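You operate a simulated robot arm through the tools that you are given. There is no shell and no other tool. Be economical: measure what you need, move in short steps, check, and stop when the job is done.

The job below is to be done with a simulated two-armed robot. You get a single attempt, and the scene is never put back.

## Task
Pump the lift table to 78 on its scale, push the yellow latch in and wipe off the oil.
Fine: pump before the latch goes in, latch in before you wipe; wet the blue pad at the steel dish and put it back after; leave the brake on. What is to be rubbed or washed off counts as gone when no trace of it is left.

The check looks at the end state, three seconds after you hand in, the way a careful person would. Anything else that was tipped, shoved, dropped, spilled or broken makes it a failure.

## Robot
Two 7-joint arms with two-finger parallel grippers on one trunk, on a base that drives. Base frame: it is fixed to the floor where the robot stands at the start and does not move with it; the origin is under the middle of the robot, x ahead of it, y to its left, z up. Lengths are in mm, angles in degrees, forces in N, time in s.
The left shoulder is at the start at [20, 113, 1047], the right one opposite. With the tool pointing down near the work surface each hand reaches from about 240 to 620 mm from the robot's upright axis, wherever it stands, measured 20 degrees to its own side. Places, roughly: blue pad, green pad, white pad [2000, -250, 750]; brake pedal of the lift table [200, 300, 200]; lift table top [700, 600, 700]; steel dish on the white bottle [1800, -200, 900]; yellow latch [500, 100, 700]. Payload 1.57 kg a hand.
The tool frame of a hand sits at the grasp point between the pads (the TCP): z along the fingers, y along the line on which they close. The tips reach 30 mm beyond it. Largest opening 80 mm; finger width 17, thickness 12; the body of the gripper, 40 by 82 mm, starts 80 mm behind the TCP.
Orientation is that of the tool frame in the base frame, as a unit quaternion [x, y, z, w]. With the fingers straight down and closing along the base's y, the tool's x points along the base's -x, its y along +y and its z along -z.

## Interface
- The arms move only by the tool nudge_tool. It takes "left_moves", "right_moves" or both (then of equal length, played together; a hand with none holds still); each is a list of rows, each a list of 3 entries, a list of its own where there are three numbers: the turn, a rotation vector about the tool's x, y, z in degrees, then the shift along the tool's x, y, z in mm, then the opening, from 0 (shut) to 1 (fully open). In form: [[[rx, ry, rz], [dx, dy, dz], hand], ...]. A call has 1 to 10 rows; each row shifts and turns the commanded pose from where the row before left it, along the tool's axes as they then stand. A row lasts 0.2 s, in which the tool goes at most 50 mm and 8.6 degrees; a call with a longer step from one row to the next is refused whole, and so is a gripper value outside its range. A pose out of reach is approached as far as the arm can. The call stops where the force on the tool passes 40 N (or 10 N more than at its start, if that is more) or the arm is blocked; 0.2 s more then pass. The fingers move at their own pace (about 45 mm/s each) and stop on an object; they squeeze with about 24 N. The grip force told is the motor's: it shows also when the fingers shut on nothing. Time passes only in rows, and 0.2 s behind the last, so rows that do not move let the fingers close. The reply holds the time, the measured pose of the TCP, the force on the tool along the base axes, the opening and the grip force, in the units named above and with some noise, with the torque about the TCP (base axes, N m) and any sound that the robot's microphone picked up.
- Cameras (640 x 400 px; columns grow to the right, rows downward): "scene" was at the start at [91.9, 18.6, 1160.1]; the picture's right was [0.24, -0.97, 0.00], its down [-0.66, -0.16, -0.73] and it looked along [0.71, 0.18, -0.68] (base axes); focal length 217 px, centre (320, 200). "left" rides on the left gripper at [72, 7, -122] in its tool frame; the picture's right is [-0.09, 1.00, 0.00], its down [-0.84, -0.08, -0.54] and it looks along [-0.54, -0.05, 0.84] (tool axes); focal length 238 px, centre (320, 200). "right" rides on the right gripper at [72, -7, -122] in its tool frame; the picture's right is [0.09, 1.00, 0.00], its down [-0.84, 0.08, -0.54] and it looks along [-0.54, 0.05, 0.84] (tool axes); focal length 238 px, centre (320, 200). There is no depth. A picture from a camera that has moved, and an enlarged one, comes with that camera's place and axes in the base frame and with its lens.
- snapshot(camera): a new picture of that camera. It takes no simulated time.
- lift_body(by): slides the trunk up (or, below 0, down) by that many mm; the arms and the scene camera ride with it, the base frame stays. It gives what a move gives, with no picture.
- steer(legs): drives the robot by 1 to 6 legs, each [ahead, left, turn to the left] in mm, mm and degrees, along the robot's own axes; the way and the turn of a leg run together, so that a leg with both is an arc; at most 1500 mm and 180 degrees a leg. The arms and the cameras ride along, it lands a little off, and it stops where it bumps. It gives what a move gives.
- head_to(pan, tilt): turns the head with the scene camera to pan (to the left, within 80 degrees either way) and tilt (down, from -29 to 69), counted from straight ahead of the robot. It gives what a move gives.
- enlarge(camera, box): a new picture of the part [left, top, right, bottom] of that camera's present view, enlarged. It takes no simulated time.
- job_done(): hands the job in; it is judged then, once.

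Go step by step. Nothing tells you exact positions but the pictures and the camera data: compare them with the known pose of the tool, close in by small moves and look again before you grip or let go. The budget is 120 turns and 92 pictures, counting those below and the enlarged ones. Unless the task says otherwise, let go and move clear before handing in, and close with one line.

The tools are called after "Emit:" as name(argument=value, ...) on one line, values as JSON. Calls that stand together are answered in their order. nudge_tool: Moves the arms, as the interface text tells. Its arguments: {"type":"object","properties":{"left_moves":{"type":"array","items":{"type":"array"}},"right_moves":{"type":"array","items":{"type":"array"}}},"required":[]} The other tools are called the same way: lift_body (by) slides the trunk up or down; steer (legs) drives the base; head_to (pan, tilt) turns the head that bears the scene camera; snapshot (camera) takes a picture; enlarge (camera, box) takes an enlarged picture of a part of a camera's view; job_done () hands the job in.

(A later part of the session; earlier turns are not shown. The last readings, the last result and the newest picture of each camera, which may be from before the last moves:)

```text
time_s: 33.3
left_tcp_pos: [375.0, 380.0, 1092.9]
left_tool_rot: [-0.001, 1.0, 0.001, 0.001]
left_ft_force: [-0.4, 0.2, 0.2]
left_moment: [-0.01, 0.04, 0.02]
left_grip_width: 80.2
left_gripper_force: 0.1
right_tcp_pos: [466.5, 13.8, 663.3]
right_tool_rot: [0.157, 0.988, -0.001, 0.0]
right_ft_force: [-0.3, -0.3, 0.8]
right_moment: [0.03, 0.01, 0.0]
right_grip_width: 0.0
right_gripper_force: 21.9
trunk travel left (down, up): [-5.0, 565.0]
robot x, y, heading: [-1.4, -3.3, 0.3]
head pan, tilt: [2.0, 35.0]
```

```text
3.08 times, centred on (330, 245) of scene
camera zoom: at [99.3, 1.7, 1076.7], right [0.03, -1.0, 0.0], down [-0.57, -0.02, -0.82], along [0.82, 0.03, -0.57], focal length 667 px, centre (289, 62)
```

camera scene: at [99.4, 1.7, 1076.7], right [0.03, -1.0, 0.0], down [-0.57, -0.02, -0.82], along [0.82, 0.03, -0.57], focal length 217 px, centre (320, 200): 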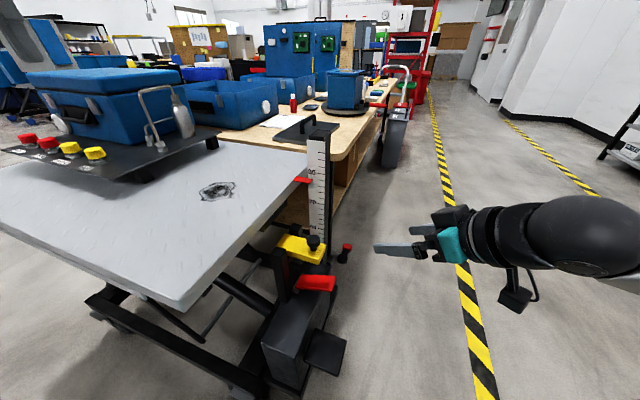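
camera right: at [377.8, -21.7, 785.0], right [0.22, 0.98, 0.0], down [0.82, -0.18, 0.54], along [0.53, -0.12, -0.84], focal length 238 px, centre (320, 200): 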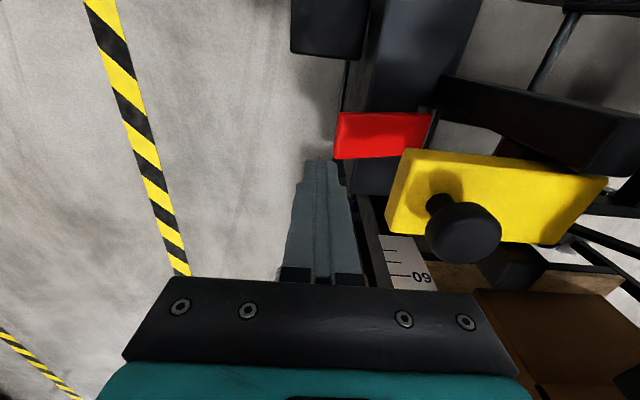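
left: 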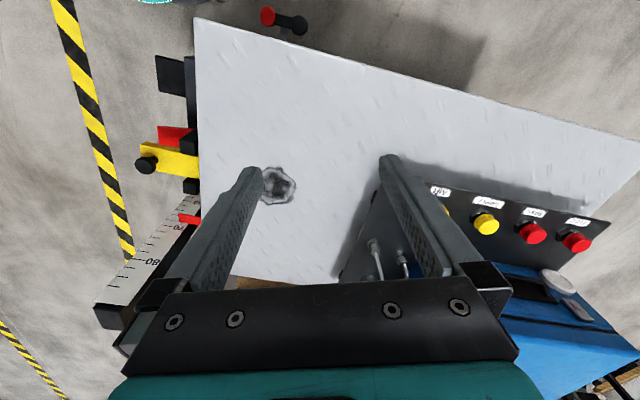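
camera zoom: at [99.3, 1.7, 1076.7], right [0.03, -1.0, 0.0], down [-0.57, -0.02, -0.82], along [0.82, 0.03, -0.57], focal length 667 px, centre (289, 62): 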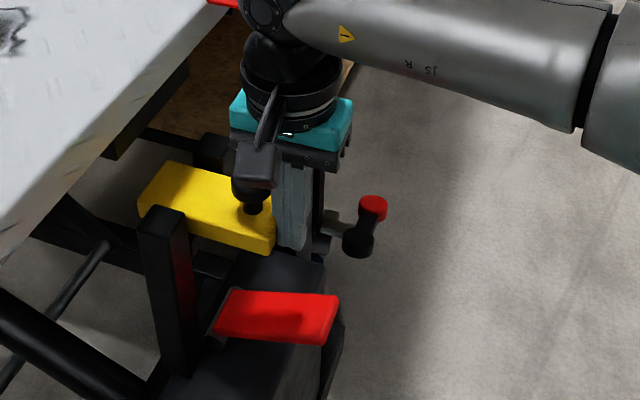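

The latch is sliding in easily, so I'll keep pushing until it stops.

Emit:
nudge_tool(right_moves=[[[0, 0, 0], [0, 8, 0], 0], [[0, 0, 0], [0, 8, 0], 0], [[0, 0, 0], [0, 8, 0], 0], [[0, 0, 0], [0, 8, 0], 0], [[0, 0, 0], [0, 8, 0], 0]])

Emit:
enlarge(camera="scene", box=[260, 180, 400, 310])

Emit:
snapshot(camera="right")

```text
time_s: 34.5
left_tcp_pos: [374.8, 380.2, 1092.2]
left_tool_rot: [0.0, 1.0, 0.0, 0.002]
left_ft_force: [-0.4, 1.3, -0.1]
left_moment: [-0.02, 0.02, 0.02]
left_grip_width: 80.1
left_gripper_force: 0.1
right_tcp_pos: [478.7, 53.6, 664.0]
right_tool_rot: [0.156, 0.988, -0.001, 0.0]
right_ft_force: [0.2, -0.9, 0.6]
right_moment: [-0.01, 0.0, 0.01]
right_grip_width: 0.1
right_gripper_force: 21.0
trunk travel left (down, up): [-5.0, 565.0]
robot x, y, heading: [1.6, -1.6, -0.0]
head pan, tilt: [2.0, 35.0]
```

```text
3.08 times, centred on (330, 245) of scene
camera zoom: at [99.3, 1.9, 1076.7], right [0.03, -1.0, 0.0], down [-0.57, -0.02, -0.82], along [0.82, 0.03, -0.57], focal length 667 px, centre (289, 62)
```

zoom: 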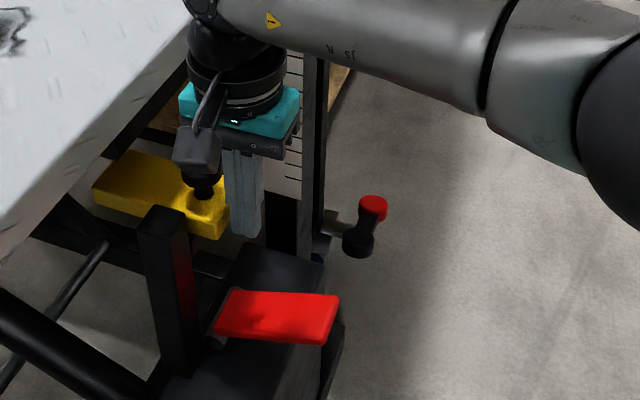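

```text
59 pictures are left
camera right: at [407.2, 68.8, 785.9], right [0.22, 0.98, 0.0], down [0.82, -0.18, 0.54], along [0.53, -0.12, -0.84], focal length 238 px, centre (320, 200)
```

right: 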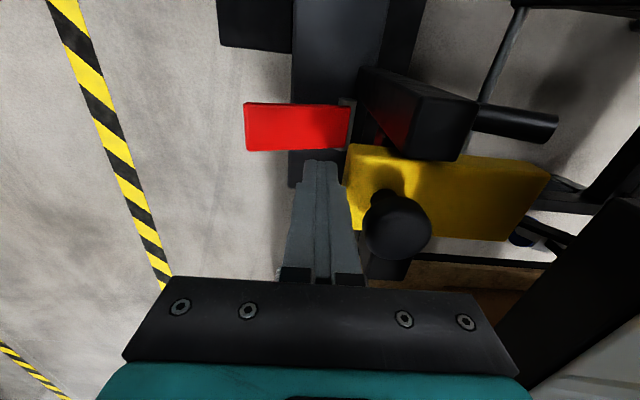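

No stop or click yet. The table edge is about 20 mm from the gripper body, so I'll go on in small steps with the tool tilted so the body leans outward.

Emit:
nudge_tool(right_moves=[[[6, 0, 0], [0, -2, 0], 0], [[6, 0, 0], [0, 0, 0], 0]])

Emit:
enlarge(camera="scene", box=[240, 130, 400, 310])

```text
time_s: 35.1
left_tcp_pos: [374.7, 379.8, 1093.2]
left_tool_rot: [-0.001, 1.0, 0.0, 0.001]
left_ft_force: [0.7, -0.4, -0.4]
left_moment: [0.02, 0.0, -0.02]
left_grip_width: 80.0
left_gripper_force: 0.0
right_tcp_pos: [477.3, 50.5, 664.8]
right_tool_rot: [0.156, 0.982, -0.104, -0.017]
right_ft_force: [0.1, -0.8, -0.4]
right_moment: [-0.01, 0.01, 0.01]
right_grip_width: 0.0
right_gripper_force: 20.9
trunk travel left (down, up): [-5.0, 565.0]
robot x, y, heading: [0.3, -0.4, -0.1]
head pan, tilt: [2.0, 35.0]
```

```text
2.22 times, centred on (320, 220) of scene
camera zoom: at [99.3, 1.9, 1076.7], right [0.03, -1.0, 0.0], down [-0.57, -0.02, -0.82], along [0.82, 0.03, -0.57], focal length 482 px, centre (320, 156)
```

zoom: 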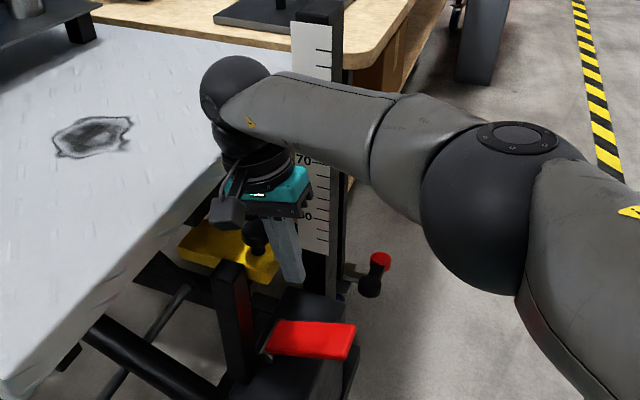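

It tilted the wrong way. I'll reverse it so the body leans away from the table.

Emit:
nudge_tool(right_moves=[[[-8, 0, 0], [0, -4, 0], 0], [[-8, 0, 0], [0, -4, 0], 0], [[-8, 0, 0], [0, 0, 0], 0], [[-6, 0, 0], [0, 0, 0], 0]])

Emit:
snapshot(camera="right")

Emit:
enlarge(camera="scene", box=[240, 130, 400, 310])

```text
time_s: 36.1
left_tcp_pos: [375.0, 380.5, 1093.7]
left_tool_rot: [-0.001, 1.0, -0.001, 0.001]
left_ft_force: [0.3, 0.2, -0.7]
left_moment: [-0.01, 0.01, 0.03]
left_grip_width: 80.0
left_gripper_force: 0.0
right_tcp_pos: [474.5, 43.2, 664.6]
right_tool_rot: [0.154, 0.976, 0.155, 0.025]
right_ft_force: [0.1, 0.0, -0.2]
right_moment: [0.03, -0.01, -0.01]
right_grip_width: 0.0
right_gripper_force: 21.8
trunk travel left (down, up): [-5.0, 565.0]
robot x, y, heading: [3.3, 0.3, 0.0]
head pan, tilt: [2.0, 35.0]
```

```text
57 pictures are left
camera right: at [392.9, 23.5, 779.1], right [0.21, 0.93, 0.31], down [0.77, -0.35, 0.54], along [0.61, 0.12, -0.78], focal length 238 px, centre (320, 200)
```

right: 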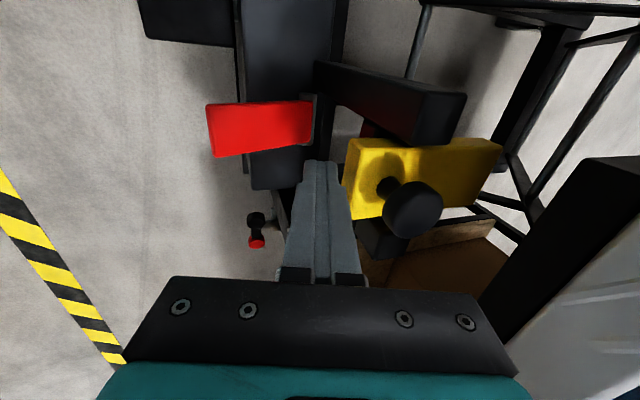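

```text
2.22 times, centred on (320, 220) of scene
camera zoom: at [99.3, 1.7, 1076.7], right [0.03, -1.0, 0.0], down [-0.57, -0.02, -0.82], along [0.82, 0.03, -0.57], focal length 482 px, centre (320, 156)
```

zoom: 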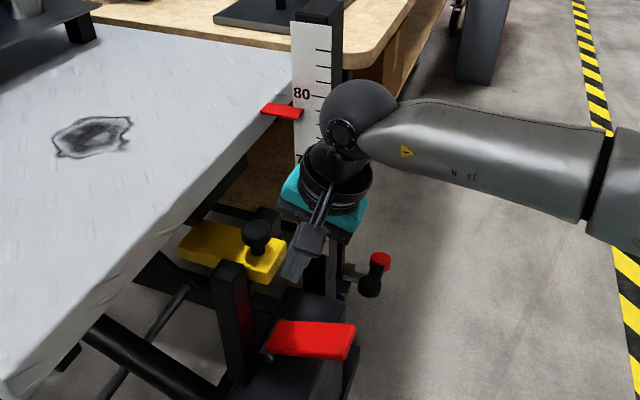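

Now the body leans away from the table. I'll push on along the latch axis.

Emit:
nudge_tool(right_moves=[[[0, 0, 0], [0, 7.6, 2.5], 0], [[0, 0, 0], [0, 7.6, 2.5], 0], [[0, 0, 0], [0, 7.6, 2.5], 0], [[0, 0, 0], [0, 7.6, 2.5], 0]])

Emit:
enlarge(camera="scene", box=[240, 130, 400, 310])

```text
time_s: 36.8
left_tcp_pos: [375.5, 377.5, 1093.2]
left_tool_rot: [0.001, 1.0, 0.0, 0.001]
left_ft_force: [1.5, 0.6, 0.5]
left_moment: [0.0, 0.02, -0.02]
left_grip_width: 79.8
left_gripper_force: 0.0
right_tcp_pos: [479.4, 51.1, 662.6]
right_tool_rot: [0.16, 0.976, 0.143, 0.021]
right_ft_force: [-5.7, -6.8, 4.2]
right_moment: [-0.1, 0.08, -0.03]
right_grip_width: 0.0
right_gripper_force: 21.0
trunk travel left (down, up): [-5.0, 565.0]
robot x, y, heading: [-1.8, 0.4, -0.2]
head pan, tilt: [2.0, 35.0]
stopped in row 3 (right hand): the force on the tool passed its limit at 48 N (the readings are from after the stop); the commanded pose is now the measured one
```

```text
2.22 times, centred on (320, 220) of scene
camera zoom: at [98.7, 0.7, 1076.6], right [0.03, -1.0, 0.0], down [-0.57, -0.02, -0.82], along [0.82, 0.03, -0.57], focal length 482 px, centre (320, 156)
```

zoom: 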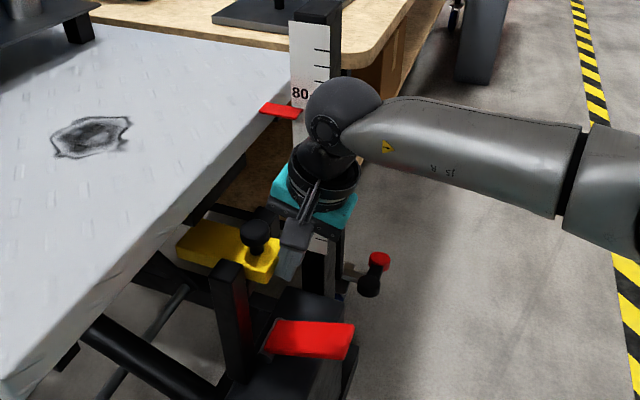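

It stopped firmly, probably at the latch's end stop. I'll back off and inspect.

Emit:
nudge_tool(right_moves=[[[0, 0, 0], [0, -30, -10], 0], [[0, 0, 0], [0, -30, -10], 0], [[0, 0, 0], [0, -30, -10], 0]])

Emit:
snapshot(camera="right")

Emit:
enlarge(camera="scene", box=[260, 130, 380, 290])

```text
time_s: 37.6
left_tcp_pos: [376.0, 378.4, 1093.2]
left_tool_rot: [0.0, 1.0, 0.0, 0.001]
left_ft_force: [-0.8, 0.9, -0.3]
left_moment: [-0.02, -0.02, -0.01]
left_grip_width: 80.1
left_gripper_force: 0.0
right_tcp_pos: [449.8, -38.4, 664.8]
right_tool_rot: [0.158, 0.976, 0.144, 0.022]
right_ft_force: [-0.2, -0.2, -0.5]
right_moment: [0.03, -0.03, -0.01]
right_grip_width: 0.0
right_gripper_force: 21.1
trunk travel left (down, up): [-5.0, 565.0]
robot x, y, heading: [3.9, -2.4, 0.0]
head pan, tilt: [2.0, 35.0]
```

```text
54 pictures are left
camera right: at [368.2, -55.1, 780.2], right [0.21, 0.93, 0.29], down [0.77, -0.34, 0.54], along [0.6, 0.11, -0.79], focal length 238 px, centre (320, 200)
```

right: 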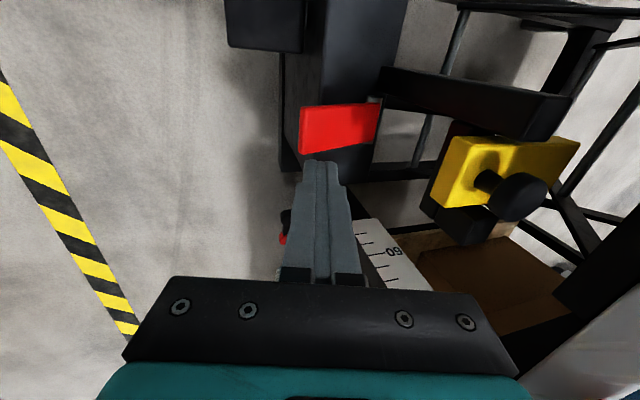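

```text
2.50 times, centred on (320, 210) of scene
camera zoom: at [99.0, 1.0, 1076.7], right [0.03, -1.0, 0.0], down [-0.57, -0.02, -0.82], along [0.82, 0.03, -0.57], focal length 542 px, centre (320, 175)
```

zoom: 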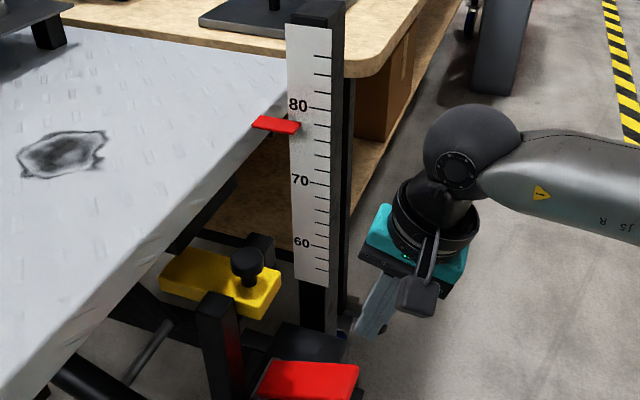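

The latch has moved about 60 mm and met a hard stop. I'll push once more, slightly higher on the end face, to confirm it's really seated.

Emit:
nudge_tool(right_moves=[[[0, 0, 0], [0, 30, 2], 0], [[0, 0, 0], [0, 30, 8], 0], [[0, 0, 0], [0, 16, 5], 0], [[0, 0, 0], [0, 4.8, 1.5], 0], [[0, 0, 0], [0, 4.8, 1.5], 0], [[0, 0, 0], [0, 4.8, 1.5], 0], [[0, 0, 0], [0, 4.8, 1.5], 0], [[0, 0, 0], [0, 4.8, 1.5], 0]])

Emit:
enlarge(camera="scene", box=[260, 130, 380, 290])

Emit:
enlarge(camera="right", box=[240, 60, 560, 290])

```text
time_s: 39.4
left_tcp_pos: [373.7, 377.4, 1094.8]
left_tool_rot: [0.001, 1.0, 0.0, 0.001]
left_ft_force: [-0.2, 0.5, -0.7]
left_moment: [0.01, 0.02, -0.01]
left_grip_width: 80.1
left_gripper_force: 0.1
right_tcp_pos: [481.1, 49.9, 670.9]
right_tool_rot: [0.162, 0.977, 0.135, 0.019]
right_ft_force: [-7.9, -8.7, 8.1]
right_moment: [-0.1, 0.18, 0.06]
right_grip_width: 0.0
right_gripper_force: 21.3
trunk travel left (down, up): [-5.0, 565.0]
robot x, y, heading: [-3.2, -1.8, -0.2]
head pan, tilt: [2.0, 35.0]
stopped in row 8 (right hand): the force on the tool passed its limit at 44 N (the readings are from after the stop); the commanded pose is now the measured one
```

```text
2.50 times, centred on (320, 210) of scene
camera zoom: at [97.6, -0.2, 1076.8], right [0.03, -1.0, 0.0], down [-0.57, -0.02, -0.82], along [0.82, 0.03, -0.57], focal length 542 px, centre (320, 175)
```

zoom: 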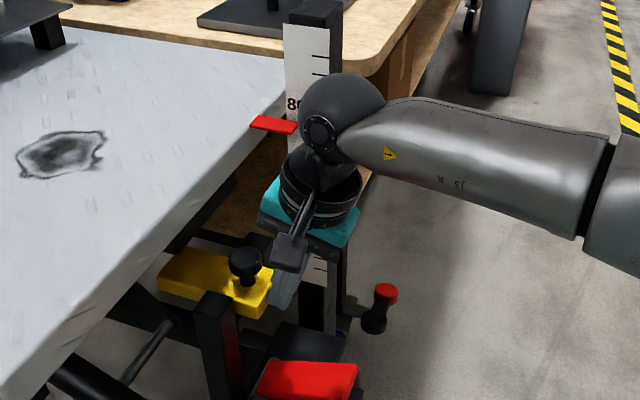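

```text
1.74 times, centred on (400, 175) of right
camera zoom: at [399.5, 35.3, 788.0], right [0.22, 0.94, 0.27], down [0.77, -0.34, 0.54], along [0.59, 0.09, -0.8], focal length 414 px, centre (181, 244)
```

zoom: 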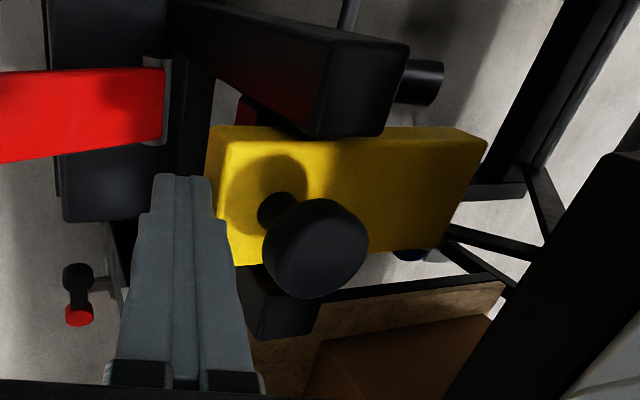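

It stops at the same place again, so the latch is fully in. I'll withdraw the right hand and raise it upright, then look toward the bench for the pads and the dish.

Emit:
nudge_tool(right_moves=[[[0, 0, 0], [0, -30, -10], 0], [[0, 0, 0], [0, -30, -10], 0], [[0, 0, 0], [0, -30, -10], 0], [[8, 0, 0], [0, 0, -40], 0], [[8, 0, 0], [20, 0, -40], 0], [[0, 0, -8], [20, 0, -40], 0], [[0, 0, -8], [20, 0, -40], 0], [[0, 0, 0], [20, 0, -40], 0], [[0, 0, 0], [20, 0, -40], 0], [[0, 0, 0], [20, 0, -30], 0]])

Emit:
head_to(pan=-8, tilt=20)

Emit:
snapshot(camera="scene")

```text
time_s: 41.6
left_tcp_pos: [375.8, 377.3, 1093.1]
left_tool_rot: [0.001, 1.0, 0.0, 0.0]
left_ft_force: [-0.4, 0.2, 0.3]
left_moment: [-0.01, -0.01, -0.02]
left_grip_width: 79.9
left_gripper_force: 0.2
right_tcp_pos: [332.1, -34.6, 944.4]
right_tool_rot: [0.022, 1.0, -0.001, -0.004]
right_ft_force: [0.1, -0.2, -0.8]
right_moment: [0.0, 0.0, -0.02]
right_grip_width: 0.1
right_gripper_force: 21.2
trunk travel left (down, up): [-5.0, 565.0]
robot x, y, heading: [-1.2, -1.9, -0.0]
head pan, tilt: [2.0, 35.0]
```

```text
time_s: 42.4
left_tcp_pos: [375.0, 377.0, 1092.8]
left_tool_rot: [0.001, 1.0, -0.001, 0.001]
left_ft_force: [-0.6, -0.7, -0.2]
left_moment: [0.01, 0.01, 0.01]
left_grip_width: 79.7
left_gripper_force: 0.0
right_tcp_pos: [333.4, -36.1, 944.9]
right_tool_rot: [0.023, 1.0, -0.001, -0.004]
right_ft_force: [1.0, -0.4, -0.1]
right_moment: [0.02, 0.05, -0.01]
right_grip_width: 0.0
right_gripper_force: 21.0
trunk travel left (down, up): [-5.0, 565.0]
robot x, y, heading: [0.1, -3.2, -0.1]
head pan, tilt: [-8.0, 20.0]
```

```text
50 pictures are left
camera scene: at [102.8, -15.5, 1100.5], right [-0.14, -0.99, 0.0], down [-0.34, 0.05, -0.94], along [0.93, -0.13, -0.34], focal length 217 px, centre (320, 200)
```

scene: 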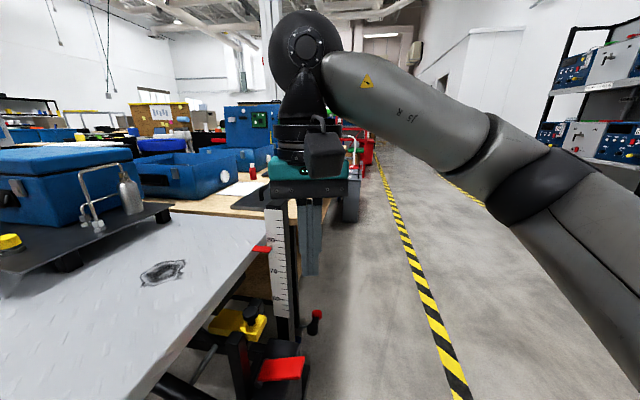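

The aisle to the right is clear, and the bench runs forward, slanting right. I'll raise the trunk a little, drive right and then ahead beside the bench, then look.

Emit:
lift_body(by=150)

Emit:
steer(legs=[[-60, 0, 0], [0, -600, 0], [800, -150, 0]])

Emit:
head_to(pan=25, tilt=28)

Emit:
snapshot(camera="scene")

```text
time_s: 44.1
left_tcp_pos: [375.8, 377.8, 1242.4]
left_tool_rot: [0.001, 1.0, 0.0, 0.001]
left_ft_force: [0.2, 1.1, 0.1]
left_moment: [0.0, -0.03, -0.01]
left_grip_width: 80.1
left_gripper_force: 0.0
right_tcp_pos: [332.2, -36.4, 1095.7]
right_tool_rot: [0.023, 1.0, 0.0, -0.004]
right_ft_force: [0.2, -0.9, 0.1]
right_moment: [0.04, 0.0, 0.01]
right_grip_width: 0.0
right_gripper_force: 21.5
trunk travel left (down, up): [-155.0, 415.0]
robot x, y, heading: [-1.8, -3.3, -0.2]
head pan, tilt: [-8.0, 20.0]
```

```text
time_s: 52.0
left_tcp_pos: [1118.6, -359.7, 1243.3]
left_tool_rot: [-0.004, 1.0, -0.001, 0.001]
left_ft_force: [0.2, 0.6, 0.4]
left_moment: [0.0, 0.0, 0.0]
left_grip_width: 80.0
left_gripper_force: 0.0
right_tcp_pos: [1079.5, -772.6, 1093.9]
right_tool_rot: [0.018, 1.0, 0.001, -0.004]
right_ft_force: [-0.7, -0.2, -0.1]
right_moment: [-0.02, -0.01, -0.01]
right_grip_width: 0.0
right_gripper_force: 21.4
trunk travel left (down, up): [-155.0, 415.0]
robot x, y, heading: [748.3, -740.2, 0.3]
head pan, tilt: [-8.0, 20.0]
```

```text
time_s: 53.0
left_tcp_pos: [1119.1, -360.7, 1243.0]
left_tool_rot: [-0.003, 1.0, 0.0, 0.001]
left_ft_force: [0.3, 0.0, -0.4]
left_moment: [-0.02, 0.02, 0.03]
left_grip_width: 79.8
left_gripper_force: 0.0
right_tcp_pos: [1080.1, -772.4, 1095.1]
right_tool_rot: [0.018, 1.0, 0.0, -0.005]
right_ft_force: [-0.2, 0.4, -0.8]
right_moment: [0.0, 0.02, -0.02]
right_grip_width: 0.3
right_gripper_force: 20.9
trunk travel left (down, up): [-155.0, 415.0]
robot x, y, heading: [744.0, -740.2, 0.2]
head pan, tilt: [25.0, 28.0]
```

```text
49 pictures are left
camera scene: at [840.0, -704.1, 1237.7], right [0.43, -0.9, 0.0], down [-0.42, -0.2, -0.88], along [0.8, 0.38, -0.47], focal length 217 px, centre (320, 200)
```

scene: 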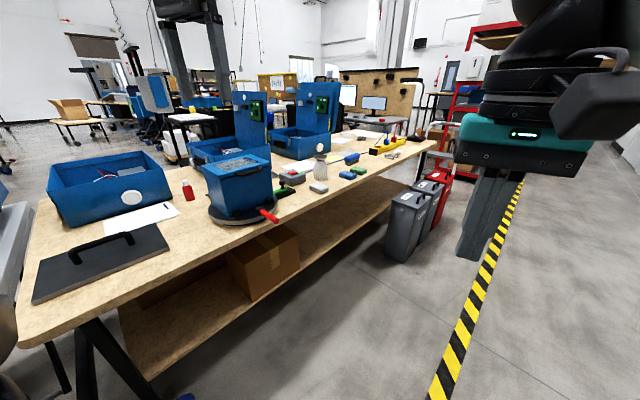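

Emit:
enlarge(camera="scene", box=[200, 100, 460, 270])

```text
2.35 times, centred on (330, 185) of scene
camera zoom: at [840.0, -704.1, 1237.7], right [0.43, -0.9, 0.0], down [-0.42, -0.2, -0.88], along [0.8, 0.38, -0.47], focal length 510 px, centre (296, 235)
```

zoom: 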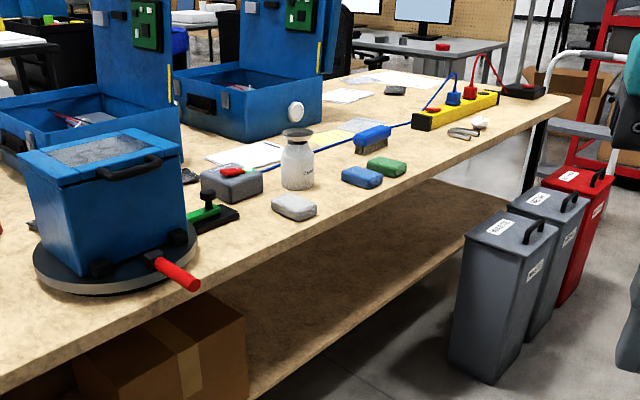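

The bench holds, from left to right: white pad near [1770, -260], bottle with steel dish near [1870, -215], blue pad near [2007, -333], and green pad beyond it. I'll drive to about [1945, -830], facing the bench, so the left hand reaches both the pad and the dish.

Emit:
steer(legs=[[1200, -95, 0], [0, 0, 75]])

Emit:
head_to(pan=20, tilt=45)

Emit:
snapshot(camera="scene")

Emit:
snapshot(camera="left")

```text
time_s: 62.4
left_tcp_pos: [1680.4, -366.4, 1242.7]
left_tool_rot: [-0.615, 0.788, 0.001, 0.001]
left_ft_force: [-0.2, -0.6, 0.6]
left_moment: [0.0, 0.02, -0.04]
left_grip_width: 80.0
left_gripper_force: 0.1
right_tcp_pos: [2071.1, -509.1, 1093.9]
right_tool_rot: [-0.598, 0.802, -0.003, -0.004]
right_ft_force: [0.2, -0.6, -1.3]
right_moment: [-0.03, 0.0, 0.02]
right_grip_width: 0.1
right_gripper_force: 21.8
trunk travel left (down, up): [-155.0, 415.0]
robot x, y, heading: [1956.8, -823.2, 75.7]
head pan, tilt: [25.0, 28.0]
```

```text
time_s: 63.2
left_tcp_pos: [1680.4, -366.6, 1242.1]
left_tool_rot: [-0.615, 0.789, 0.001, 0.001]
left_ft_force: [0.1, 0.2, 0.5]
left_moment: [-0.01, 0.0, 0.01]
left_grip_width: 80.2
left_gripper_force: 0.1
right_tcp_pos: [2070.9, -508.0, 1094.4]
right_tool_rot: [-0.598, 0.801, -0.003, -0.004]
right_ft_force: [-1.0, 0.1, 0.1]
right_moment: [-0.02, 0.03, -0.01]
right_grip_width: 0.0
right_gripper_force: 21.4
trunk travel left (down, up): [-155.0, 415.0]
robot x, y, heading: [1957.6, -819.0, 75.9]
head pan, tilt: [20.0, 45.0]
```

```text
47 pictures are left
camera scene: at [1953.1, -734.0, 1211.9], right [0.99, 0.1, 0.0], down [0.07, -0.7, -0.71], along [-0.07, 0.7, -0.71], focal length 217 px, centre (320, 200)
```

scene: 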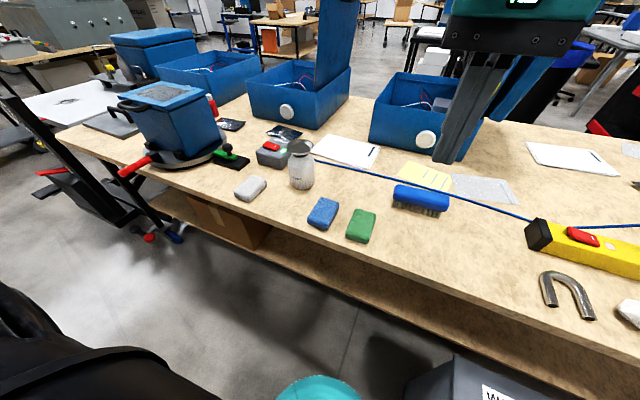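

```text
46 pictures are left
camera left: at [1657.5, -434.1, 1363.4], right [-0.94, 0.33, 0.0], down [0.28, 0.79, 0.54], along [0.18, 0.51, -0.84], focal length 238 px, centre (320, 200)
```

left: 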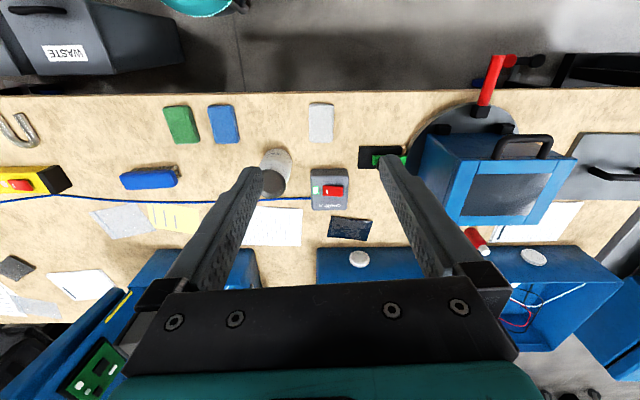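

The blue pad is at about [1923, -366, 790] and the dish rim at about [1842, -210, 875]. I'll move the right hand aside and bring the left hand, open and turned with the bench, above the blue pad.

Emit:
nudge_tool(left_moves=[[[0, 0, 5], [0, 0, 0], 1], [[0, 0, 0], [-6, -38, 0], 1], [[0, 0, 0], [-6, -38, 0], 1], [[0, 0, 0], [-6, -38, 0], 1], [[0, 0, 0], [-6, -38, 25], 1], [[0, 0, 0], [-6, -38, 30], 1], [[0, 0, 0], [-5, -38, 30], 1], [[0, 0, 0], [0, 0, 45], 1], [[0, 0, 0], [0, 0, 45], 1], [[0, 0, 0], [0, 0, 45], 1]], right_moves=[[[0, 0, 0], [0, -45, 0], 0], [[0, 0, 0], [0, -45, 0], 0], [[0, 0, 0], [0, -45, 0], 0], [[0, 0, 0], [0, -45, 0], 0], [[0, 0, 0], [0, 0, 0], 0], [[0, 0, 0], [0, 0, 0], 0], [[0, 0, 0], [0, 0, 0], 0], [[0, 0, 0], [0, 0, 0], 0], [[0, 0, 0], [0, 0, 0], 0], [[0, 0, 0], [0, 0, 0], 0]])

Emit:
snapshot(camera="left")

Emit:
snapshot(camera="scene")

```text
time_s: 65.4
left_tcp_pos: [1908.4, -408.8, 1021.2]
left_tool_rot: [-0.58, 0.815, 0.001, 0.002]
left_ft_force: [-0.2, 0.1, -0.7]
left_moment: [0.0, -0.01, 0.0]
left_grip_width: 79.9
left_gripper_force: 0.1
right_tcp_pos: [2242.5, -560.0, 1094.5]
right_tool_rot: [-0.598, 0.802, -0.003, -0.004]
right_ft_force: [-0.4, 0.4, 0.2]
right_moment: [0.02, -0.04, 0.0]
right_grip_width: 0.2
right_gripper_force: 21.1
trunk travel left (down, up): [-155.0, 415.0]
robot x, y, heading: [1957.3, -826.8, 75.6]
head pan, tilt: [20.0, 45.0]
```

```text
45 pictures are left
camera left: at [1878.7, -474.1, 1142.0], right [-0.91, 0.41, 0.0], down [0.35, 0.76, 0.54], along [0.22, 0.5, -0.84], focal length 238 px, centre (320, 200)
```

left: 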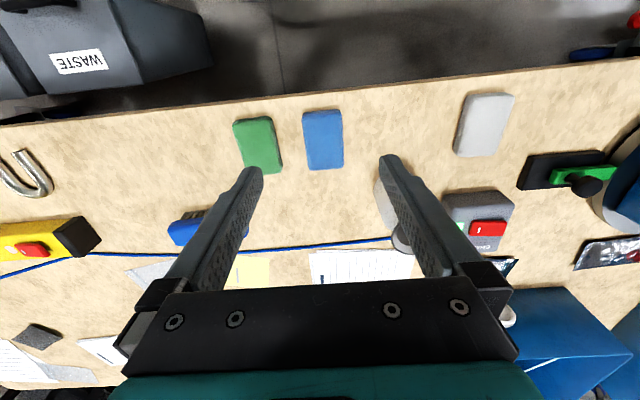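

```text
44 pictures are left
camera scene: at [1953.2, -733.8, 1211.8], right [0.99, 0.1, 0.0], down [0.07, -0.7, -0.71], along [-0.07, 0.7, -0.71], focal length 217 px, centre (320, 200)
```

scene: 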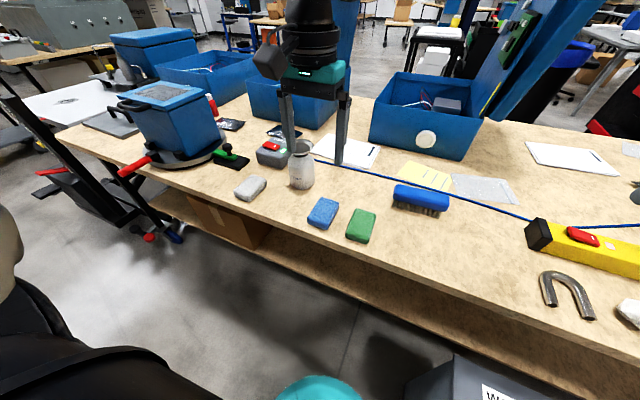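

The pad is well aligned between the fingers at about [1922, -364]. I'll move forward 47 mm, lower to 860, and check.

Emit:
nudge_tool(left_moves=[[[0, 0, 0], [-24, 1, 20], 1], [[0, 0, 0], [-23, 1, 30], 1], [[0, 0, 0], [0, 0, 45], 1], [[0, 0, 0], [0, 0, 40], 1], [[0, 0, 0], [0, 0, 26], 1]])

Emit:
snapshot(camera="left")

Emit:
enlarge(camera="scene", box=[230, 120, 430, 260])

```text
time_s: 66.6
left_tcp_pos: [1921.9, -364.2, 862.6]
left_tool_rot: [-0.58, 0.814, 0.001, 0.002]
left_ft_force: [-0.1, -0.5, 0.2]
left_moment: [-0.02, 0.0, 0.04]
left_grip_width: 80.1
left_gripper_force: 0.0
right_tcp_pos: [2241.8, -560.5, 1094.3]
right_tool_rot: [-0.597, 0.802, -0.003, -0.005]
right_ft_force: [0.3, -0.4, -0.3]
right_moment: [0.01, -0.03, 0.0]
right_grip_width: 0.0
right_gripper_force: 21.5
trunk travel left (down, up): [-155.0, 415.0]
robot x, y, heading: [1958.4, -822.3, 75.6]
head pan, tilt: [20.0, 45.0]
```

```text
43 pictures are left
camera left: at [1891.0, -429.7, 983.3], right [-0.91, 0.41, 0.0], down [0.35, 0.76, 0.55], along [0.23, 0.5, -0.84], focal length 238 px, centre (320, 200)
```

left: 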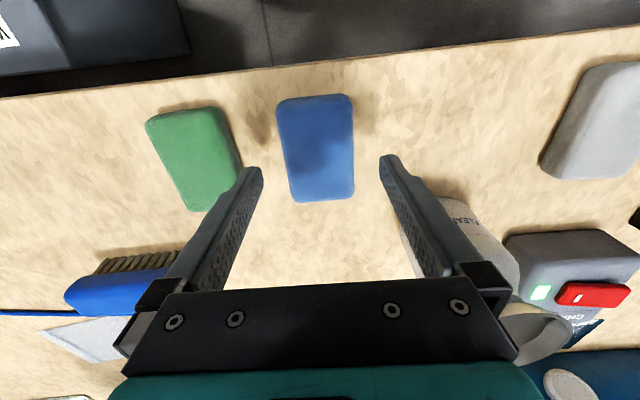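

```text
2.86 times, centred on (330, 190) of scene
camera zoom: at [1953.1, -734.0, 1211.9], right [0.99, 0.1, 0.0], down [0.07, -0.7, -0.71], along [-0.07, 0.7, -0.71], focal length 620 px, centre (291, 229)
```

zoom: 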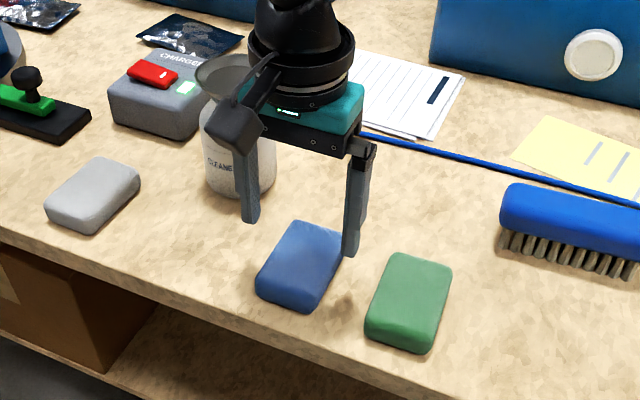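

The pad top is at about [1924, -366, 796] and roughly 25 mm thick. I'll lower so the tips overlap its upper half, then close.

Emit:
nudge_tool(left_moves=[[[0, 0, 0], [1, -2, 25], 1], [[0, 0, 0], [0, 0, 15], 1], [[0, 0, 0], [0, 0, 10], 1], [[0, 0, 0], [0, 0, 0], 1]])

Emit:
snapshot(camera="left")

Emit:
enlarge(camera="scene", box=[250, 140, 400, 260])

```text
time_s: 67.6
left_tcp_pos: [1902.0, -375.3, 825.5]
left_tool_rot: [-0.58, 0.814, 0.001, 0.001]
left_ft_force: [0.4, 0.4, 0.3]
left_moment: [0.0, 0.01, -0.02]
left_grip_width: 80.3
left_gripper_force: 0.0
left hand out of reach, approached as far as the arm can: row 1, 2, 3
right_tcp_pos: [2241.1, -559.9, 1094.2]
right_tool_rot: [-0.598, 0.802, -0.002, -0.003]
right_ft_force: [0.1, 0.0, -0.4]
right_moment: [-0.01, -0.01, -0.02]
right_grip_width: 0.2
right_gripper_force: 21.0
trunk travel left (down, up): [-155.0, 415.0]
robot x, y, heading: [1958.5, -824.6, 75.7]
head pan, tilt: [20.0, 45.0]
```

```text
41 pictures are left
camera left: at [1873.1, -441.3, 945.4], right [-0.91, 0.41, 0.0], down [0.35, 0.76, 0.54], along [0.22, 0.5, -0.84], focal length 238 px, centre (320, 200)
```

left: 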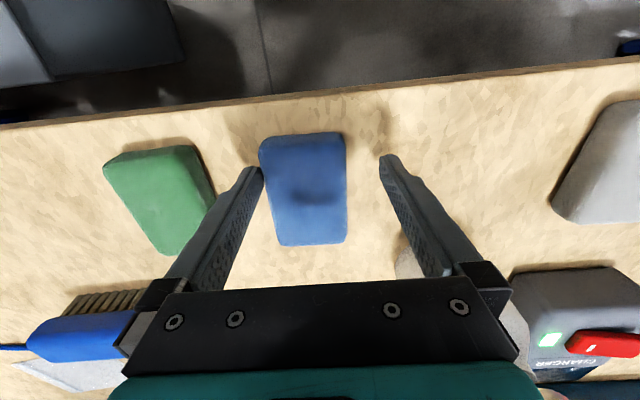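

```text
3.33 times, centred on (325, 200) of scene
camera zoom: at [1953.1, -734.0, 1211.9], right [0.99, 0.1, 0.0], down [0.07, -0.7, -0.71], along [-0.07, 0.7, -0.71], focal length 723 px, centre (303, 200)
```

zoom: 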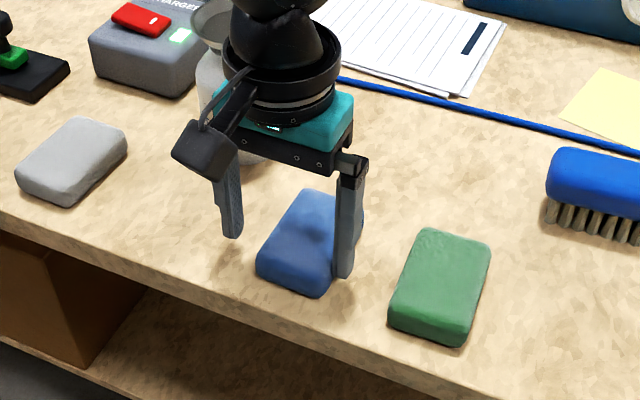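

The arm can't reach that low at this trunk height. I'll lift the hand 100 mm and lower the trunk 100 mm.

Emit:
nudge_tool(left_moves=[[[0, 0, 0], [0, 0, -40], 1], [[0, 0, 0], [0, 0, -40], 1], [[0, 0, 0], [0, 0, -40], 1]])

Emit:
lift_body(by=-110)

Emit:
snapshot(camera="left")

```text
time_s: 68.4
left_tcp_pos: [1899.8, -376.2, 946.1]
left_tool_rot: [-0.58, 0.815, 0.0, 0.001]
left_ft_force: [-0.5, 1.1, -0.6]
left_moment: [-0.02, 0.0, -0.03]
left_grip_width: 79.6
left_gripper_force: 0.0
right_tcp_pos: [2242.9, -560.9, 1093.9]
right_tool_rot: [-0.597, 0.802, -0.002, -0.004]
right_ft_force: [0.3, -0.3, -0.1]
right_moment: [-0.02, 0.0, 0.01]
right_grip_width: 0.0
right_gripper_force: 22.0
trunk travel left (down, up): [-155.0, 415.0]
robot x, y, heading: [1957.3, -823.5, 75.7]
head pan, tilt: [20.0, 45.0]
```

```text
time_s: 69.8
left_tcp_pos: [1900.5, -376.7, 836.6]
left_tool_rot: [-0.58, 0.814, 0.001, 0.002]
left_ft_force: [-0.8, -0.3, 7.9]
left_moment: [-0.15, -0.31, -0.03]
left_grip_width: 79.7
left_gripper_force: 0.1
right_tcp_pos: [2241.5, -560.3, 984.8]
right_tool_rot: [-0.598, 0.802, -0.002, -0.003]
right_ft_force: [-0.1, -0.2, -0.1]
right_moment: [0.0, 0.01, 0.02]
right_grip_width: 0.0
right_gripper_force: 21.2
trunk travel left (down, up): [-45.0, 525.0]
robot x, y, heading: [1958.0, -826.5, 76.0]
head pan, tilt: [20.0, 45.0]
```

```text
39 pictures are left
camera left: at [1871.0, -441.6, 957.6], right [-0.91, 0.41, 0.0], down [0.35, 0.76, 0.55], along [0.23, 0.5, -0.84], focal length 238 px, centre (320, 200)
```

left: 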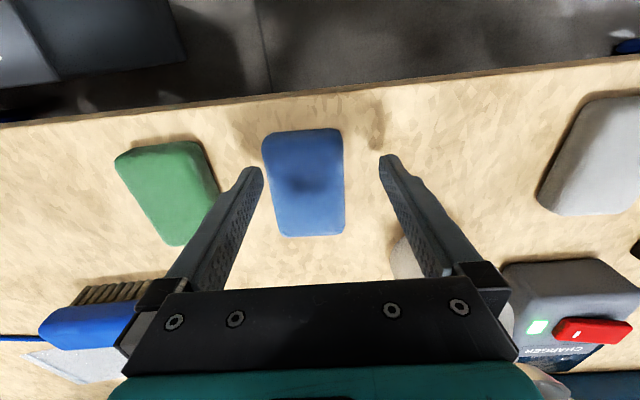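

One finger touched the pad's top edge lightly, so the pad top is near 805 and the hand sits 22 mm off in x. I'll lift, re-centre, and come down.

Emit:
nudge_tool(left_moves=[[[0, 0, 0], [0, 0, -20], 1], [[0, 0, 0], [-17.5, -17.7, 0], 1], [[0, 0, 0], [0, 0, 0], 1]])

Emit:
snapshot(camera="left")

```text
time_s: 70.6
left_tcp_pos: [1925.0, -365.0, 856.5]
left_tool_rot: [-0.58, 0.814, 0.001, 0.0]
left_ft_force: [-0.3, -0.6, -0.7]
left_moment: [-0.01, -0.01, 0.01]
left_grip_width: 80.2
left_gripper_force: 0.0
right_tcp_pos: [2241.8, -561.4, 985.0]
right_tool_rot: [-0.598, 0.802, -0.002, -0.003]
right_ft_force: [-0.2, -0.1, -0.7]
right_moment: [-0.02, -0.03, 0.01]
right_grip_width: 0.1
right_gripper_force: 21.0
trunk travel left (down, up): [-45.0, 525.0]
robot x, y, heading: [1953.5, -823.6, 75.9]
head pan, tilt: [20.0, 45.0]
```

```text
38 pictures are left
camera left: at [1894.7, -430.8, 976.8], right [-0.91, 0.41, 0.0], down [0.35, 0.76, 0.54], along [0.22, 0.5, -0.84], focal length 238 px, centre (320, 200)
```

left: 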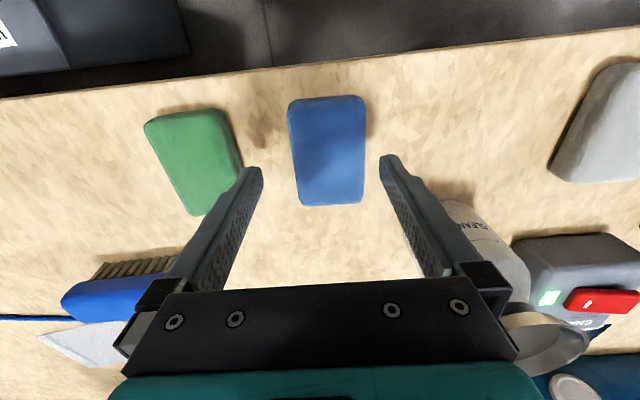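

Nearly centred. I'll shift 4 mm, come down 38 mm and close on the pad.

Emit:
nudge_tool(left_moves=[[[0, 0, 0], [0, 4, 15], 1], [[0, 0, 0], [0, 0, 13], 1], [[0, 0, 0], [0, 0, 10], 1], [[0, 0, 0], [0, 0, 0], 1]])

Emit:
enlarge(camera="scene", box=[240, 90, 410, 230])

```text
time_s: 71.6
left_tcp_pos: [1921.0, -364.0, 818.4]
left_tool_rot: [-0.58, 0.815, 0.0, 0.0]
left_ft_force: [-0.1, -0.1, -0.2]
left_moment: [0.0, 0.02, 0.01]
left_grip_width: 80.1
left_gripper_force: 0.0
right_tcp_pos: [2242.4, -560.7, 983.7]
right_tool_rot: [-0.597, 0.802, -0.002, -0.004]
right_ft_force: [0.6, -0.7, 0.9]
right_moment: [-0.04, 0.03, 0.0]
right_grip_width: 0.0
right_gripper_force: 21.9
trunk travel left (down, up): [-45.0, 525.0]
robot x, y, heading: [1955.4, -824.0, 75.7]
head pan, tilt: [20.0, 45.0]
```

```text
2.86 times, centred on (325, 160) of scene
camera zoom: at [1953.1, -734.0, 1101.9], right [0.99, 0.1, 0.0], down [0.07, -0.7, -0.71], along [-0.07, 0.7, -0.71], focal length 620 px, centre (306, 314)
```

zoom: 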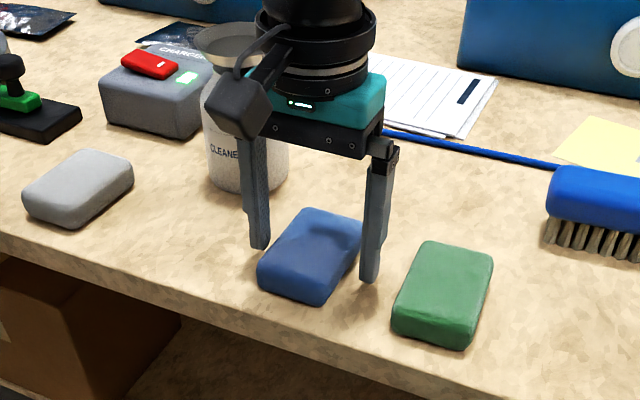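

Emit:
nudge_tool(left_moves=[[[0, 0, 0], [0, 0, 0], 0.3], [[0, 0, 0], [0, 0, 0], 0.3], [[0, 0, 0], [0, 0, 0], 0], [[0, 0, 0], [0, 0, 0], 0], [[0, 0, 0], [0, 0, 0], 0]])

Emit:
snapshot(camera="left")

Emit:
enlarge(camera="scene", box=[240, 90, 410, 230])

```text
time_s: 72.8
left_tcp_pos: [1920.6, -362.2, 819.9]
left_tool_rot: [-0.581, 0.814, 0.0, 0.0]
left_ft_force: [0.6, 0.5, 0.1]
left_moment: [0.04, 0.02, 0.0]
left_grip_width: 56.8
left_gripper_force: 23.7
right_tcp_pos: [2241.9, -559.9, 984.1]
right_tool_rot: [-0.597, 0.802, -0.003, -0.004]
right_ft_force: [0.1, -0.5, -0.6]
right_moment: [0.03, 0.01, 0.02]
right_grip_width: 0.0
right_gripper_force: 21.4
trunk travel left (down, up): [-45.0, 525.0]
robot x, y, heading: [1956.8, -821.2, 75.7]
head pan, tilt: [20.0, 45.0]
```

```text
36 pictures are left
camera left: at [1890.3, -429.0, 939.5], right [-0.91, 0.41, 0.0], down [0.35, 0.76, 0.54], along [0.22, 0.5, -0.84], focal length 238 px, centre (320, 200)
```

left: 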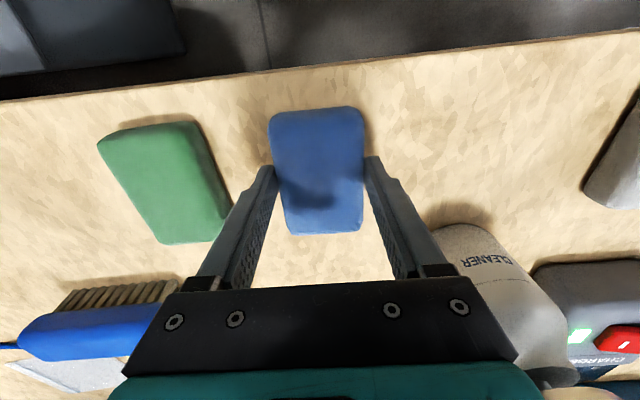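

```text
2.86 times, centred on (325, 160) of scene
camera zoom: at [1953.1, -734.0, 1101.9], right [0.99, 0.1, 0.0], down [0.07, -0.7, -0.71], along [-0.07, 0.7, -0.71], focal length 620 px, centre (306, 314)
```

zoom: 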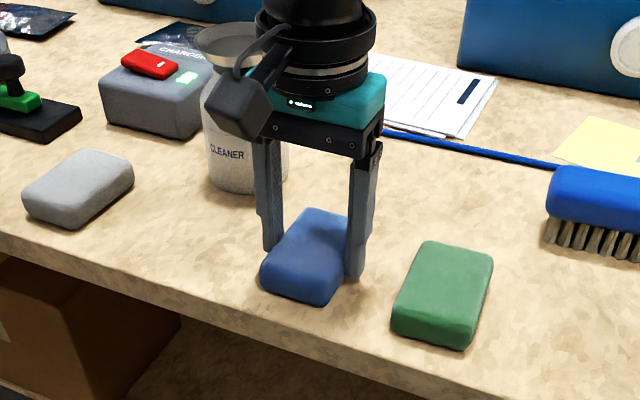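

The pad is gripped (56.8 mm, 24 N). I'll lift it and shift the robot 80 mm to its left to bring the dish, near [1835, -203, 883], comfortably within reach.

Emit:
nudge_tool(left_moves=[[[0, 0, 0], [0, 0, -20], 0], [[0, 0, 0], [0, 0, -40], 0], [[0, 0, 0], [0, 0, -40], 0], [[0, 0, 0], [0, 0, -40], 0], [[0, 0, 0], [0, 0, -20], 0]])

Emit:
steer(legs=[[0, 80, 0]])

Emit:
snapshot(camera="left")

Emit:
enlarge(camera="scene", box=[200, 20, 440, 220])

```text
time_s: 74.0
left_tcp_pos: [1919.5, -364.2, 977.7]
left_tool_rot: [-0.58, 0.815, 0.001, 0.001]
left_ft_force: [-1.5, -0.1, -0.1]
left_moment: [0.04, -0.03, -0.05]
left_grip_width: 56.6
left_gripper_force: 24.3
right_tcp_pos: [2241.5, -560.2, 984.0]
right_tool_rot: [-0.597, 0.802, -0.003, -0.004]
right_ft_force: [0.2, -0.7, -0.2]
right_moment: [0.02, 0.01, 0.0]
right_grip_width: 0.0
right_gripper_force: 21.1
trunk travel left (down, up): [-45.0, 525.0]
robot x, y, heading: [1961.6, -823.3, 75.9]
head pan, tilt: [20.0, 45.0]
```

```text
time_s: 75.1
left_tcp_pos: [1842.8, -345.4, 978.5]
left_tool_rot: [-0.58, 0.815, 0.001, 0.0]
left_ft_force: [-0.5, 0.7, -0.6]
left_moment: [0.01, 0.01, 0.0]
left_grip_width: 56.8
left_gripper_force: 24.5
right_tcp_pos: [2164.8, -540.6, 984.9]
right_tool_rot: [-0.598, 0.802, -0.003, -0.003]
right_ft_force: [0.0, 0.0, 0.1]
right_moment: [0.0, -0.01, -0.02]
right_grip_width: 0.0
right_gripper_force: 21.8
trunk travel left (down, up): [-45.0, 525.0]
robot x, y, heading: [1882.8, -804.0, 75.8]
head pan, tilt: [20.0, 45.0]
```

```text
34 pictures are left
camera left: at [1812.2, -410.2, 1098.7], right [-0.91, 0.41, 0.0], down [0.35, 0.76, 0.54], along [0.22, 0.5, -0.84], focal length 238 px, centre (320, 200)
```

left: 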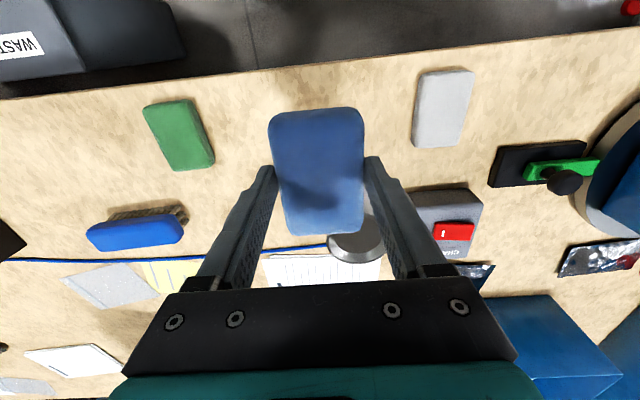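

```text
2.00 times, centred on (320, 120) of scene
camera zoom: at [1875.5, -714.4, 1101.9], right [0.99, 0.1, 0.0], down [0.07, -0.7, -0.71], along [-0.07, 0.7, -0.71], focal length 434 px, centre (320, 360)
```

zoom: 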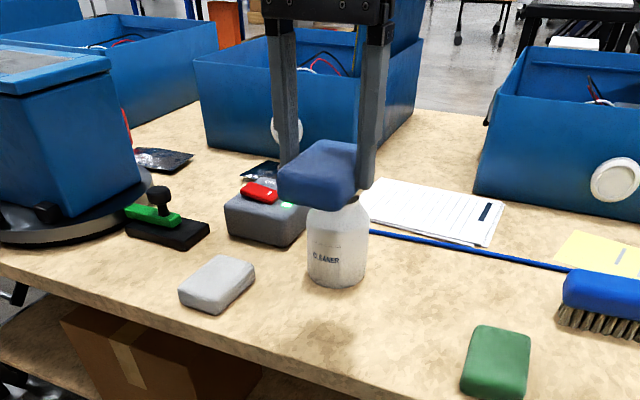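

The dish centre is about [1846, -210, 880]. I'll carry the pad horizontally over it and check.

Emit:
nudge_tool(left_moves=[[[0, 0, 0], [-32, 10, 0], 0], [[0, 0, 0], [-32, 10, 0], 0], [[0, 0, 0], [-32, 11, 0], 0], [[0, 0, 0], [-32, 11, 0], 0], [[0, 0, 0], [0, 0, 0], 0]])

Emit:
snapshot(camera="left")

Emit:
enlarge(camera="scene", box=[250, 20, 390, 180])

```text
time_s: 76.3
left_tcp_pos: [1801.9, -276.9, 964.1]
left_tool_rot: [-0.581, 0.814, 0.0, 0.001]
left_ft_force: [0.4, 0.5, -0.4]
left_moment: [-0.02, 0.01, 0.02]
left_grip_width: 57.0
left_gripper_force: 24.1
left hand out of reach, approached as far as the arm can: row 1, 2, 3, 4
right_tcp_pos: [2165.4, -541.4, 984.2]
right_tool_rot: [-0.597, 0.802, -0.003, -0.003]
right_ft_force: [-0.3, 0.1, 0.6]
right_moment: [-0.01, 0.0, 0.0]
right_grip_width: 0.0
right_gripper_force: 21.3
trunk travel left (down, up): [-45.0, 525.0]
robot x, y, heading: [1877.6, -804.1, 75.9]
head pan, tilt: [20.0, 45.0]
```

```text
32 pictures are left
camera left: at [1772.3, -342.3, 1085.0], right [-0.91, 0.41, 0.0], down [0.35, 0.76, 0.54], along [0.22, 0.5, -0.84], focal length 238 px, centre (320, 200)
```

left: 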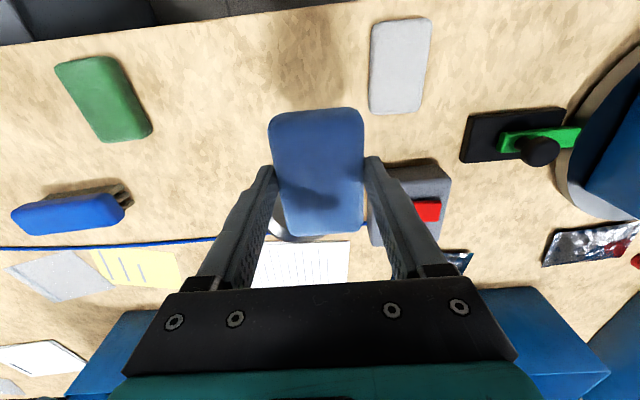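

```text
2.50 times, centred on (320, 100) of scene
camera zoom: at [1875.9, -714.5, 1101.9], right [0.99, 0.1, 0.0], down [0.07, -0.7, -0.71], along [-0.07, 0.7, -0.71], focal length 542 px, centre (320, 450)
```

zoom: 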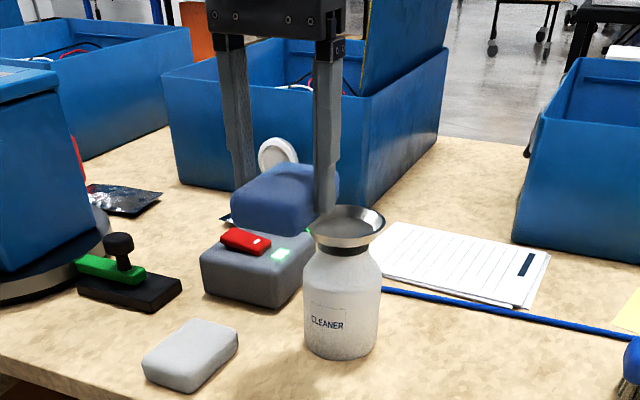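

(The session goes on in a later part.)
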